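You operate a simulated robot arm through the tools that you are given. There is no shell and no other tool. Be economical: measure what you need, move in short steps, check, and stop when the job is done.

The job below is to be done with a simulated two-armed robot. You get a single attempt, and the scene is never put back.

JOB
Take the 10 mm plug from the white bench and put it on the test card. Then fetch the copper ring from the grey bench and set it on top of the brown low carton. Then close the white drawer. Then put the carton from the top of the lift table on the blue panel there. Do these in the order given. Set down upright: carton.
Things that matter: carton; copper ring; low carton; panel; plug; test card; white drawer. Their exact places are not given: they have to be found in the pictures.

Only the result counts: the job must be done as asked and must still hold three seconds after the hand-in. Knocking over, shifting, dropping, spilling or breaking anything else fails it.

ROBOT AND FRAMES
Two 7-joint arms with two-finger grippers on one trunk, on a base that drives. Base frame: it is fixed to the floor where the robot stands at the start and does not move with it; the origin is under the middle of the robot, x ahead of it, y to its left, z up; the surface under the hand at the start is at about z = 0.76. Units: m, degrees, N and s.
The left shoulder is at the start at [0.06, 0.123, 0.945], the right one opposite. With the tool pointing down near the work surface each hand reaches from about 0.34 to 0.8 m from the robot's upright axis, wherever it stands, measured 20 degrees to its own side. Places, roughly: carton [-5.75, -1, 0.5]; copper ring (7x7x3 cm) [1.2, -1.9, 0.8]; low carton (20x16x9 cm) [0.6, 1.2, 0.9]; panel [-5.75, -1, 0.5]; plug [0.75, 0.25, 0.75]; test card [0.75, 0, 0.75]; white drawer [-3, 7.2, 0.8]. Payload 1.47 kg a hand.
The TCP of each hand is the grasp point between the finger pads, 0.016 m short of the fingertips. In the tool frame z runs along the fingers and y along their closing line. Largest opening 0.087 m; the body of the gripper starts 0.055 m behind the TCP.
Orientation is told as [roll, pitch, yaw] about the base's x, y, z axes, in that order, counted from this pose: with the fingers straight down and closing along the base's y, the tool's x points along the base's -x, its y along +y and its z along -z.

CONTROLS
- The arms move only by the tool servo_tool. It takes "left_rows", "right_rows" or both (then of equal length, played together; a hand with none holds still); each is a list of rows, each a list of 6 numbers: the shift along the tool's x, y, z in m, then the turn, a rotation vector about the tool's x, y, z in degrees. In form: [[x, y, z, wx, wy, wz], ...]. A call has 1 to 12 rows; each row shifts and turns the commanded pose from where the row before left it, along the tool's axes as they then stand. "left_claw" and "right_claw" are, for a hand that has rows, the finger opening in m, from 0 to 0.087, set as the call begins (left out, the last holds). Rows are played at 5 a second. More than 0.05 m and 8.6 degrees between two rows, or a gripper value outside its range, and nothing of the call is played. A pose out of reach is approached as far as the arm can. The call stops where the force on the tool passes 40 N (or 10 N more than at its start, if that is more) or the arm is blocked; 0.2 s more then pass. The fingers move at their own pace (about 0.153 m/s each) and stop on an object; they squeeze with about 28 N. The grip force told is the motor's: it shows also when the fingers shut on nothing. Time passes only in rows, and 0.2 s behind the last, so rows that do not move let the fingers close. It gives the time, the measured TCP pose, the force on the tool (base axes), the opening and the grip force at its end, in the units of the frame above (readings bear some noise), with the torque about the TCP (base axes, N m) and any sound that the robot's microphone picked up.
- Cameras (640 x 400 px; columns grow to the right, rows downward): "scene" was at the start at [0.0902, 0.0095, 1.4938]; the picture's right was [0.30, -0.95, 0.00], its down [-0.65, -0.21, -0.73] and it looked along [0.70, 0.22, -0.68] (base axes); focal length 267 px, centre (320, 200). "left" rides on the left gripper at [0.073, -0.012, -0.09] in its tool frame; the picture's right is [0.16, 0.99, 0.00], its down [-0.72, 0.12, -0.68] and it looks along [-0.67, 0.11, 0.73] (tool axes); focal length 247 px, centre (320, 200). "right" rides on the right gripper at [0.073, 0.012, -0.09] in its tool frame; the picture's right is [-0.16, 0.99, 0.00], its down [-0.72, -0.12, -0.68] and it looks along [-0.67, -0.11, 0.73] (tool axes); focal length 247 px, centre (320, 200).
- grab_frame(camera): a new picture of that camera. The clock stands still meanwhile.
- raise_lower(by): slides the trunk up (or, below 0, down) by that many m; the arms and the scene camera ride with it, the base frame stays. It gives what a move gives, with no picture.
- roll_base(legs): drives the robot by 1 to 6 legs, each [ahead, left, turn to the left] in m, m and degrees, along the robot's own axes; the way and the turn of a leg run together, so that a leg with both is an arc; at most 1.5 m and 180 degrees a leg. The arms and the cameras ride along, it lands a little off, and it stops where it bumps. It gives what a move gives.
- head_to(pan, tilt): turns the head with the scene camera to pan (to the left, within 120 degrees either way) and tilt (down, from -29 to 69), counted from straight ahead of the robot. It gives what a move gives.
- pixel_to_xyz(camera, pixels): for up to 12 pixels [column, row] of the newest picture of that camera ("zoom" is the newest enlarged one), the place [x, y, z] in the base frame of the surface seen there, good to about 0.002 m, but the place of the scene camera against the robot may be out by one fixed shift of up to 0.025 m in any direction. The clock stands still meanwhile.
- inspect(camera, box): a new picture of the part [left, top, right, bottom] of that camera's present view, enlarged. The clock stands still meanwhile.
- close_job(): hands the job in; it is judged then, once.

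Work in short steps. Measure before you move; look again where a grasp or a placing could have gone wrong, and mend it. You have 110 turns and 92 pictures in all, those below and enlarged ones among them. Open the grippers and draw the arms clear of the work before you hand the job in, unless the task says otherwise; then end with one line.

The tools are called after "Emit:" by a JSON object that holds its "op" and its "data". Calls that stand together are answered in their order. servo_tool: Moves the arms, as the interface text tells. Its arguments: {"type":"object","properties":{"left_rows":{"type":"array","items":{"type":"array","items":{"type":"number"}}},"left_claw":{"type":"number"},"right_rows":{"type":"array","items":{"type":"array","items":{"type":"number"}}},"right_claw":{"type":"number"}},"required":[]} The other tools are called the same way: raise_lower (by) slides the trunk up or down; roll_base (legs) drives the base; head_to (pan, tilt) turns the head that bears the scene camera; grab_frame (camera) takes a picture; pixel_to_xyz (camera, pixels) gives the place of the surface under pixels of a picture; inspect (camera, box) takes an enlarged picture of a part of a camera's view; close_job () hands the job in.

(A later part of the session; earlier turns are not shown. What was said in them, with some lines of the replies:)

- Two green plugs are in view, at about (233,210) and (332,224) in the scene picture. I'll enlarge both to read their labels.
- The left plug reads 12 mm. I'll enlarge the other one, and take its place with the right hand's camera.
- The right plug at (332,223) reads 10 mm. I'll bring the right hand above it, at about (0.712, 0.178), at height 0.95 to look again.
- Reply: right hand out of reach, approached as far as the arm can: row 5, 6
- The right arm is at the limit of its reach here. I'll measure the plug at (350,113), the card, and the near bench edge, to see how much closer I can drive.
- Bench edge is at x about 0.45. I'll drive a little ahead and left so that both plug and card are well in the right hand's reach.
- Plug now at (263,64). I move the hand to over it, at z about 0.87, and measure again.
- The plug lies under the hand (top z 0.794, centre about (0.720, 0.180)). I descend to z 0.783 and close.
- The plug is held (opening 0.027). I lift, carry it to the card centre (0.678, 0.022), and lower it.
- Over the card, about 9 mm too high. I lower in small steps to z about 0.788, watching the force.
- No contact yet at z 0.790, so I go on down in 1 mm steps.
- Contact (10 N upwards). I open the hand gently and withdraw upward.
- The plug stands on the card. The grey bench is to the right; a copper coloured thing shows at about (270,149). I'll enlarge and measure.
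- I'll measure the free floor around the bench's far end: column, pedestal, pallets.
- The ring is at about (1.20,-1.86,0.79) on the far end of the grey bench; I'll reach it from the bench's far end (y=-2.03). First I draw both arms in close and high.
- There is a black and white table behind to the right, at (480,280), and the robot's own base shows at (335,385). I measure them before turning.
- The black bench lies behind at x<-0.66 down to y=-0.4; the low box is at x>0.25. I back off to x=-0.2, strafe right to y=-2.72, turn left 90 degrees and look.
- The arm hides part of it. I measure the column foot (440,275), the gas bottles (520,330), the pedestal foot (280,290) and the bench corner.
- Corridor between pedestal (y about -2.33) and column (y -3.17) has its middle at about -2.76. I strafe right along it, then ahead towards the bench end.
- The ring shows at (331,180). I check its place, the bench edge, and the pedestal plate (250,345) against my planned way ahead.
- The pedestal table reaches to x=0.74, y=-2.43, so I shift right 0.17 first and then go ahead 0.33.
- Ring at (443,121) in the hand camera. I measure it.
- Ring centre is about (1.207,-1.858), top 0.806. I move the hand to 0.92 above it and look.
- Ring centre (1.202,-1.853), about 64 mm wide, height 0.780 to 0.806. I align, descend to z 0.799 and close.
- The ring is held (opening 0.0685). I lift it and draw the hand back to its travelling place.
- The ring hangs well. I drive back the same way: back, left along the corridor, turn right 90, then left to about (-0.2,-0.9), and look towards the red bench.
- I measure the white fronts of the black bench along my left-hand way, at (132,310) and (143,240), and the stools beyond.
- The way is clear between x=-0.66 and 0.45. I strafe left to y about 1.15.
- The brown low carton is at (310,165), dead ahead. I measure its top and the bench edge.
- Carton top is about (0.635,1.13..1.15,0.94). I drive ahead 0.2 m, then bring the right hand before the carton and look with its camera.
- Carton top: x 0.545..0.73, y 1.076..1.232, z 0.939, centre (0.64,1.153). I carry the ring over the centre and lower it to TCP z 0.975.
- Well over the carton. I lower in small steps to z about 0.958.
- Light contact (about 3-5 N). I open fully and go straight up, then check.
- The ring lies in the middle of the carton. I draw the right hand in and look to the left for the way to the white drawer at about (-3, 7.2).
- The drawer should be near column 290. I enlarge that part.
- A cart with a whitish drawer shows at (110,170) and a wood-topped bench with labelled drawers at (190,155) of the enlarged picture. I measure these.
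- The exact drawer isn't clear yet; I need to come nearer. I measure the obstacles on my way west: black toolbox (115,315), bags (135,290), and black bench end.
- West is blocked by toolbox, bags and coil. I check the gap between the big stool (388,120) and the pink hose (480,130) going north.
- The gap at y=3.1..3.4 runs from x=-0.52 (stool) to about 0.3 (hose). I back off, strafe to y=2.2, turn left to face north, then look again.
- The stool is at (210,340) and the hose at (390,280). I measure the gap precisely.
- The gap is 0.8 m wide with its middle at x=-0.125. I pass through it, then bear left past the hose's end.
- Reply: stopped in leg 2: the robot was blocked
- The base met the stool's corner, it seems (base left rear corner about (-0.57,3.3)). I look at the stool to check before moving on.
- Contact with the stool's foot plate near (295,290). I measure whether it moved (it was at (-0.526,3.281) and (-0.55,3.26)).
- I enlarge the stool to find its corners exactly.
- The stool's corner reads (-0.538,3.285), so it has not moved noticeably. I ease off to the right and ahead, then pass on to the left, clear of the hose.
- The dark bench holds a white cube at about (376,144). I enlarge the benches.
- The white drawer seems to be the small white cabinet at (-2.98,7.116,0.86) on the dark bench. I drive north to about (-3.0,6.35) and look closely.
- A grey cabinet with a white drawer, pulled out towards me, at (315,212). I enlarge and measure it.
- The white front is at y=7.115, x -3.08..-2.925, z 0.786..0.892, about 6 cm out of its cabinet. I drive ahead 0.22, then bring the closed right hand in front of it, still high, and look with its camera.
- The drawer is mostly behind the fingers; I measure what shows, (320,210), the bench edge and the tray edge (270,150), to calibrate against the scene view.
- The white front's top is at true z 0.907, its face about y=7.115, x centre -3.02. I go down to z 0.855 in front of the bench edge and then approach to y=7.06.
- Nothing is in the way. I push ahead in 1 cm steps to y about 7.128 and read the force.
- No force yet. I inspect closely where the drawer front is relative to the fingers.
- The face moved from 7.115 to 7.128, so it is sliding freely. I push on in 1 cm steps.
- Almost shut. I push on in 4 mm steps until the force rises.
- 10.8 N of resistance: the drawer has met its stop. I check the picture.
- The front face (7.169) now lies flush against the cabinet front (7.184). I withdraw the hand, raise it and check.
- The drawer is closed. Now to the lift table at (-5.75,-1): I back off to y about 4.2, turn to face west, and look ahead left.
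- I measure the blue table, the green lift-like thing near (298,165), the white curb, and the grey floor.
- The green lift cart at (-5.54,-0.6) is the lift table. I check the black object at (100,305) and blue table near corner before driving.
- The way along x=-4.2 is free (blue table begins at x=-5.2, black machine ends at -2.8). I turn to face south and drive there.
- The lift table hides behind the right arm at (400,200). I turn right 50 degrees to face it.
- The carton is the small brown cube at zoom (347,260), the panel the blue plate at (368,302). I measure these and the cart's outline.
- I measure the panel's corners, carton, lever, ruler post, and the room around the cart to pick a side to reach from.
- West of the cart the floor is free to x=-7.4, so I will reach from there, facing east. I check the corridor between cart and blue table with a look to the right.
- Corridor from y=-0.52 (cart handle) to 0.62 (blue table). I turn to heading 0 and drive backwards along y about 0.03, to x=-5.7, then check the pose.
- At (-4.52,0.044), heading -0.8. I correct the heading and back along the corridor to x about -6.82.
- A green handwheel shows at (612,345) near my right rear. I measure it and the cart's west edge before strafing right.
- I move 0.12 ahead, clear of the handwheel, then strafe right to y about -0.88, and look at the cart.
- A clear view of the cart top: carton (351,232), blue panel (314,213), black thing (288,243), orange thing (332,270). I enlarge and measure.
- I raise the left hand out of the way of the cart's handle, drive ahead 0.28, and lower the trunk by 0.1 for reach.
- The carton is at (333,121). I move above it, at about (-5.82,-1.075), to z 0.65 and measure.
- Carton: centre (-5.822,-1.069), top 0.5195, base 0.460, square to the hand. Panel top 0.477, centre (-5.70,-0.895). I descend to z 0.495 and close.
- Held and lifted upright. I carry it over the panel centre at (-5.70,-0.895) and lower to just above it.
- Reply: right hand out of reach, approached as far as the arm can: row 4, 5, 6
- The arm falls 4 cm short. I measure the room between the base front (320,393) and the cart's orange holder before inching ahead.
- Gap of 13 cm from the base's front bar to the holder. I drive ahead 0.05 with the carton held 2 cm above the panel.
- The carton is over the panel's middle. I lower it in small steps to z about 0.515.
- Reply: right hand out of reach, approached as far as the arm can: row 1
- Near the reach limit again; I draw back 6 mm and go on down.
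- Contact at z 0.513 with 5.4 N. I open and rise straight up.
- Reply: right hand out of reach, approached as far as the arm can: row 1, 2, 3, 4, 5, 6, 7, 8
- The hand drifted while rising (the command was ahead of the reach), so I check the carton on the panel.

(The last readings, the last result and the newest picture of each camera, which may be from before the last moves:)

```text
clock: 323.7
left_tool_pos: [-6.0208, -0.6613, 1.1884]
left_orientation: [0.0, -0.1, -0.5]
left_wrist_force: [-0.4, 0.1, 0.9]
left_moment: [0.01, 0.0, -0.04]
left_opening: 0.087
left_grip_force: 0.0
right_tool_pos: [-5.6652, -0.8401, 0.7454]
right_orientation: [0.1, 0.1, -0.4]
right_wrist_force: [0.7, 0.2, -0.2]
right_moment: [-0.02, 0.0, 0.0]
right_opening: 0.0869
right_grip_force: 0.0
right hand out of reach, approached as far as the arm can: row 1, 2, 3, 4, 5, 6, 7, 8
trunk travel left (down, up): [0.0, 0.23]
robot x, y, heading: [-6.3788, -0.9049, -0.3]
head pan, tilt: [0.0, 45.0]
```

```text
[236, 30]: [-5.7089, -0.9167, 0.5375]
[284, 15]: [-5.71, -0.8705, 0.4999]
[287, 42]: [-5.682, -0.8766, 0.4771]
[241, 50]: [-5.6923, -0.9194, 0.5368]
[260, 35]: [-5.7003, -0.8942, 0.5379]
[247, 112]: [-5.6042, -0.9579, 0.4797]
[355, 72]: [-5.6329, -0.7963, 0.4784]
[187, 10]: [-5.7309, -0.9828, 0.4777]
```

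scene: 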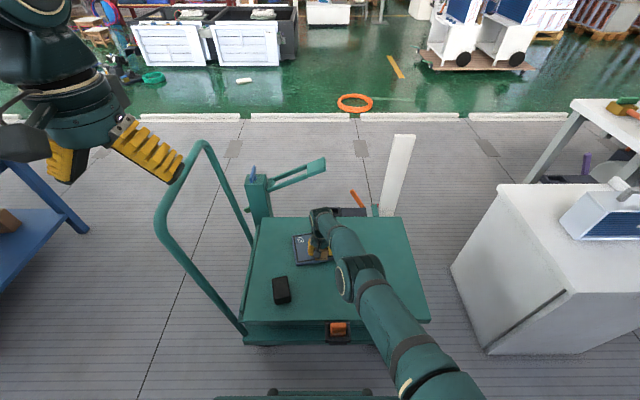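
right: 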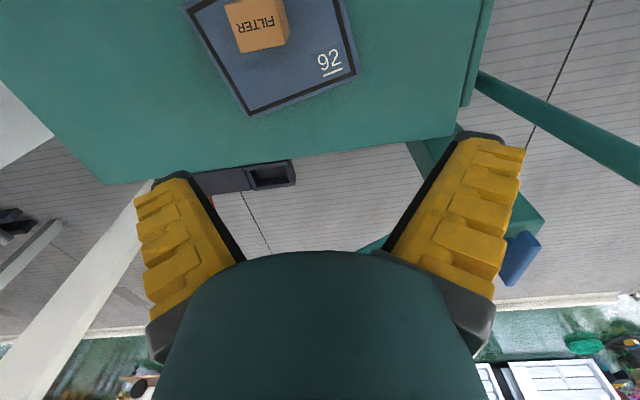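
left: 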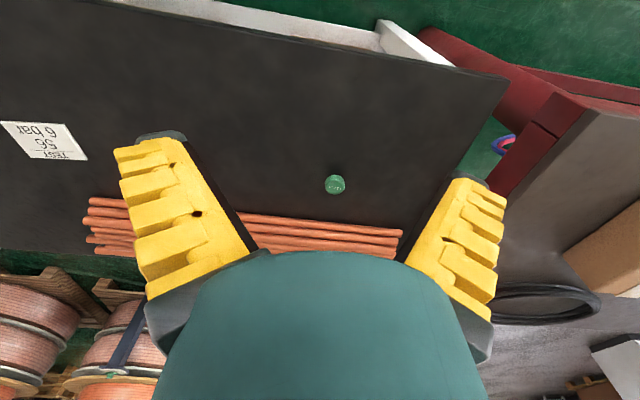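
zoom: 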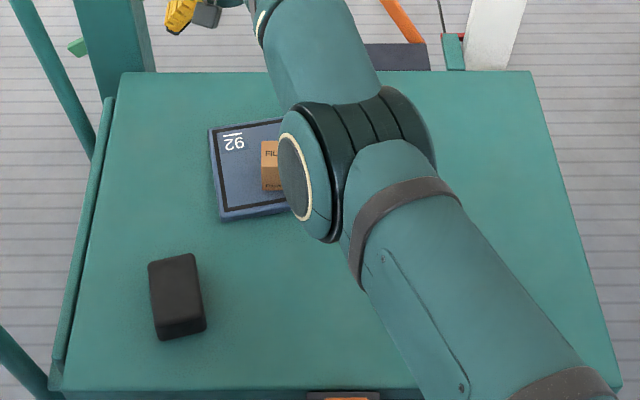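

The carton stands upright on the panel at (-5.70,-0.895), top 0.538. I raise the trunk 0.15, then draw the hand back.

Emit:
{"op": "raise_lower", "data": {"by": 0.15}}

Emit:
{"op": "servo_tool", "data": {"right_rows": [[0.04, -0.01, -0.01, 0, 0, 0], [0.04, -0.01, -0.01, 0, 0, 0], [0.04, -0.01, -0.01, 0, 0, 0], [0.04, -0.02, -0.01, 0, 0, 0], [0.04, -0.02, -0.01, 0, 0, 0], [0.03, -0.03, -0.01, 0, 0, 0], [0.03, -0.03, -0.01, 0, 0, 0], [0.02, -0.03, -0.01, 0, 0, 0], [0, 0, 0, 0, 0, 0]]}}

Emit:
{"op": "grab_frame", "data": {"camera": "scene"}}

```text
clock: 325.5
left_tool_pos: [-6.0217, -0.661, 1.3381]
left_orientation: [0.0, -0.1, -0.5]
left_wrist_force: [0.1, -0.2, -0.5]
left_moment: [0.03, -0.03, -0.03]
left_opening: 0.087
left_grip_force: 0.0
right_tool_pos: [-5.6636, -0.8399, 0.8952]
right_orientation: [-0.1, 0.0, -0.5]
right_wrist_force: [0.2, 0.2, -0.2]
right_moment: [0.01, 0.03, 0.03]
right_opening: 0.0872
right_grip_force: 0.0
trunk travel left (down, up): [-0.15, 0.08]
robot x, y, heading: [-6.3778, -0.9064, -0.4]
head pan, tilt: [0.0, 45.0]
```

```text
clock: 327.5
left_tool_pos: [-6.0213, -0.6609, 1.3379]
left_orientation: [0.0, -0.1, -0.6]
left_wrist_force: [1.0, 0.8, 0.1]
left_moment: [-0.02, 0.0, -0.01]
left_opening: 0.0869
left_grip_force: 0.0
right_tool_pos: [-5.6449, -0.8877, 0.9497]
right_orientation: [0.0, 0.0, -0.6]
right_wrist_force: [-0.2, 0.1, 0.0]
right_moment: [-0.01, 0.01, 0.0]
right_opening: 0.0874
right_grip_force: 0.0
right hand out of reach, approached as far as the arm can: row 1, 2, 3, 4, 5, 6, 7, 8
trunk travel left (down, up): [-0.15, 0.08]
robot x, y, heading: [-6.3772, -0.9056, -0.4]
head pan, tilt: [0.0, 45.0]
```

```text
20 pictures are left
```

scene: 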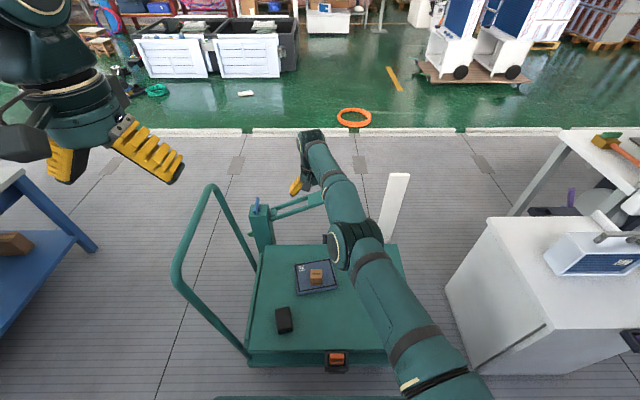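

The arm is still stretched out. I check the elbow's height (352,240) over the carton before backing the base straight out.

Emit:
{"op": "pixel_to_xyz", "data": {"camera": "scene", "pixels": [[340, 250], [352, 235], [395, 310], [325, 170], [296, 185], [300, 140], [316, 273], [335, 262]]}}

Emit:
{"op": "servo_tool", "data": {"right_rows": [[0.04, 0, -0.01, 0, 0, 0], [0.04, 0, -0.01, 0, 0, 0], [0.04, 0, -0.01, 0, 0, 0], [0, 0, 0, 0, 0, 0]]}}

```text
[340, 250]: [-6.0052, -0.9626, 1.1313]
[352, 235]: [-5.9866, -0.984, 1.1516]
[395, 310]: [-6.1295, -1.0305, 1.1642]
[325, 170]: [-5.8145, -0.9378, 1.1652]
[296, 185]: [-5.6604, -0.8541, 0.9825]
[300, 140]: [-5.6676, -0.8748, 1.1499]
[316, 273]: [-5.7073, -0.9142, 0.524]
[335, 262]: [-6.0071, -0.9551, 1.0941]
```

```text
clock: 328.5
left_tool_pos: [-6.0226, -0.6611, 1.338]
left_orientation: [-0.1, -0.1, -0.5]
left_wrist_force: [0.8, -0.1, -0.2]
left_moment: [0.0, 0.04, 0.04]
left_opening: 0.087
left_grip_force: 0.1
right_tool_pos: [-5.6542, -0.8584, 0.9735]
right_orientation: [0.0, 0.0, -0.5]
right_wrist_force: [0.6, -0.2, -0.1]
right_moment: [-0.01, -0.01, 0.0]
right_opening: 0.087
right_grip_force: 0.0
right hand out of reach, approached as far as the arm can: row 1, 2, 3
trunk travel left (down, up): [-0.15, 0.08]
robot x, y, heading: [-6.3789, -0.9089, -0.4]
head pan, tilt: [0.0, 45.0]
```

The whole arm is above z 0.93, far over the carton. I back the base straight out 0.32 m and check the result.

Emit:
{"op": "roll_base", "data": {"legs": [[-0.32, 0, 0]]}}

Emit:
{"op": "servo_tool", "data": {"right_rows": [[0.04, 0, 0, 0, 0, 0], [0.04, 0, 0, 0, 0, 0], [0.04, 0, 0, 0, 0, 0], [0.04, 0, 0, 0, 0, 0], [0.04, 0, 0, 0, 0, 0], [0, 0, 0, 0, 0, 0]]}}

Emit:
{"op": "inspect", "data": {"camera": "scene", "box": [230, 180, 410, 310]}}

```text
clock: 330.6
left_tool_pos: [-6.3428, -0.6574, 1.3382]
left_orientation: [0.0, -0.2, 0.0]
left_wrist_force: [-0.8, 0.2, 0.0]
left_moment: [0.0, -0.05, 0.0]
left_opening: 0.0871
left_grip_force: 0.1
right_tool_pos: [-5.9727, -0.8547, 0.9732]
right_orientation: [0.1, 0.0, -0.2]
right_wrist_force: [-0.1, -0.6, -0.1]
right_moment: [0.01, -0.05, -0.02]
right_opening: 0.0871
right_grip_force: 0.0
trunk travel left (down, up): [-0.15, 0.08]
robot x, y, heading: [-6.6906, -0.9061, 0.2]
head pan, tilt: [0.0, 45.0]
```

```text
clock: 332.0
left_tool_pos: [-6.3392, -0.6588, 1.3392]
left_orientation: [0.1, -0.2, 0.0]
left_wrist_force: [0.1, -0.3, 0.1]
left_moment: [0.01, 0.0, 0.01]
left_opening: 0.0872
left_grip_force: 0.0
right_tool_pos: [-5.995, -0.7976, 0.9761]
right_orientation: [0.0, 0.1, -0.2]
right_wrist_force: [0.1, 0.0, -0.3]
right_moment: [0.03, 0.01, 0.01]
right_opening: 0.0874
right_grip_force: 0.0
right hand out of reach, approached as far as the arm can: row 1, 2, 3, 4, 5
trunk travel left (down, up): [-0.15, 0.08]
robot x, y, heading: [-6.6968, -0.9057, -0.0]
head pan, tilt: [0.0, 45.0]
```

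```text
3.08 times, centred on (320, 245) of scene
```

zoom: 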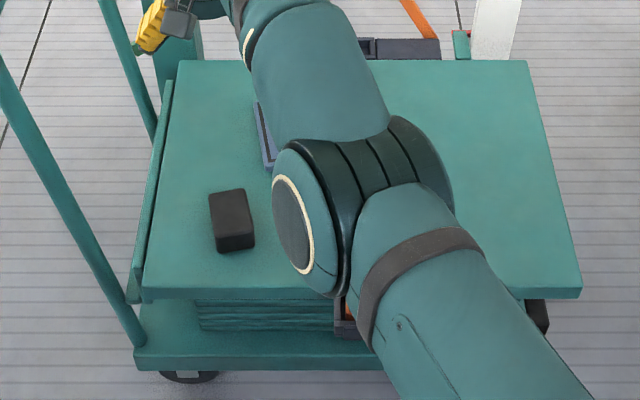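

The hand is just over the cart's west edge. I back 0.12 m more so that the arm is wholly clear, then look.

Emit:
{"op": "roll_base", "data": {"legs": [[-0.12, 0, 0]]}}

Emit:
{"op": "servo_tool", "data": {"right_rows": [[0, -0.04, -0.02, 0, 0, 0], [0, -0.04, -0.02, 0, 0, 0], [0, -0.04, -0.02, 0, 0, 0], [0, -0.04, -0.02, 0, 0, 0], [0, 0, 0, 0, 0, 0]]}}

Emit:
{"op": "grab_frame", "data": {"camera": "scene"}}

Emit:
{"op": "grab_frame", "data": {"camera": "right"}}

```text
clock: 333.3
left_tool_pos: [-6.4622, -0.6572, 1.3387]
left_orientation: [0.0, -0.2, 0.0]
left_wrist_force: [-0.7, 0.7, 0.2]
left_moment: [-0.01, 0.0, -0.01]
left_opening: 0.0868
left_grip_force: 0.0
right_tool_pos: [-6.1157, -0.7964, 0.9758]
right_orientation: [0.0, 0.1, 0.0]
right_wrist_force: [-0.5, 0.0, -0.3]
right_moment: [0.0, -0.06, 0.01]
right_opening: 0.087
right_grip_force: 0.0
trunk travel left (down, up): [-0.15, 0.08]
robot x, y, heading: [-6.8133, -0.904, 0.1]
head pan, tilt: [0.0, 45.0]
```

```text
clock: 334.5
left_tool_pos: [-6.4607, -0.6565, 1.3383]
left_orientation: [0.1, -0.1, -0.1]
left_wrist_force: [0.2, 0.1, 0.6]
left_moment: [-0.03, -0.02, 0.0]
left_opening: 0.0872
left_grip_force: 0.0
right_tool_pos: [-6.0742, -0.9434, 1.0629]
right_orientation: [-0.1, 0.2, 0.0]
right_wrist_force: [-0.6, -0.4, 0.4]
right_moment: [-0.04, -0.01, -0.02]
right_opening: 0.087
right_grip_force: 0.1
right hand out of reach, approached as far as the arm can: row 1, 2, 3, 4
trunk travel left (down, up): [-0.15, 0.08]
robot x, y, heading: [-6.8153, -0.9063, -0.1]
head pan, tilt: [0.0, 45.0]
```

```text
18 pictures are left
```

scene: 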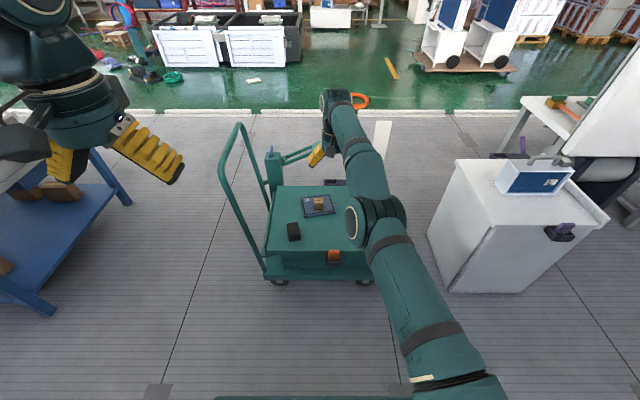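

```text
17 pictures are left
```

right: 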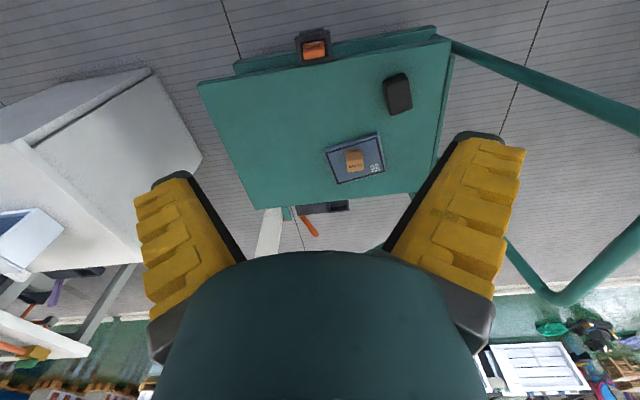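

The carton stands upright on the blue panel with both hands empty, open and clear of the cart. I hand the job in.

Emit:
{"op": "close_job", "data": {}}

```text
The job is handed in.
```

All four steps were done in order and the job is handed in: the 10 mm plug is on the test card, the copper ring is on the low carton, the white drawer is closed, and the carton stands upright on the blue panel. On the way to the drawer the base bumped a wooden stool's foot plate; its corner read about 1 cm off afterwards, within measuring error, so I judged it had not moved.
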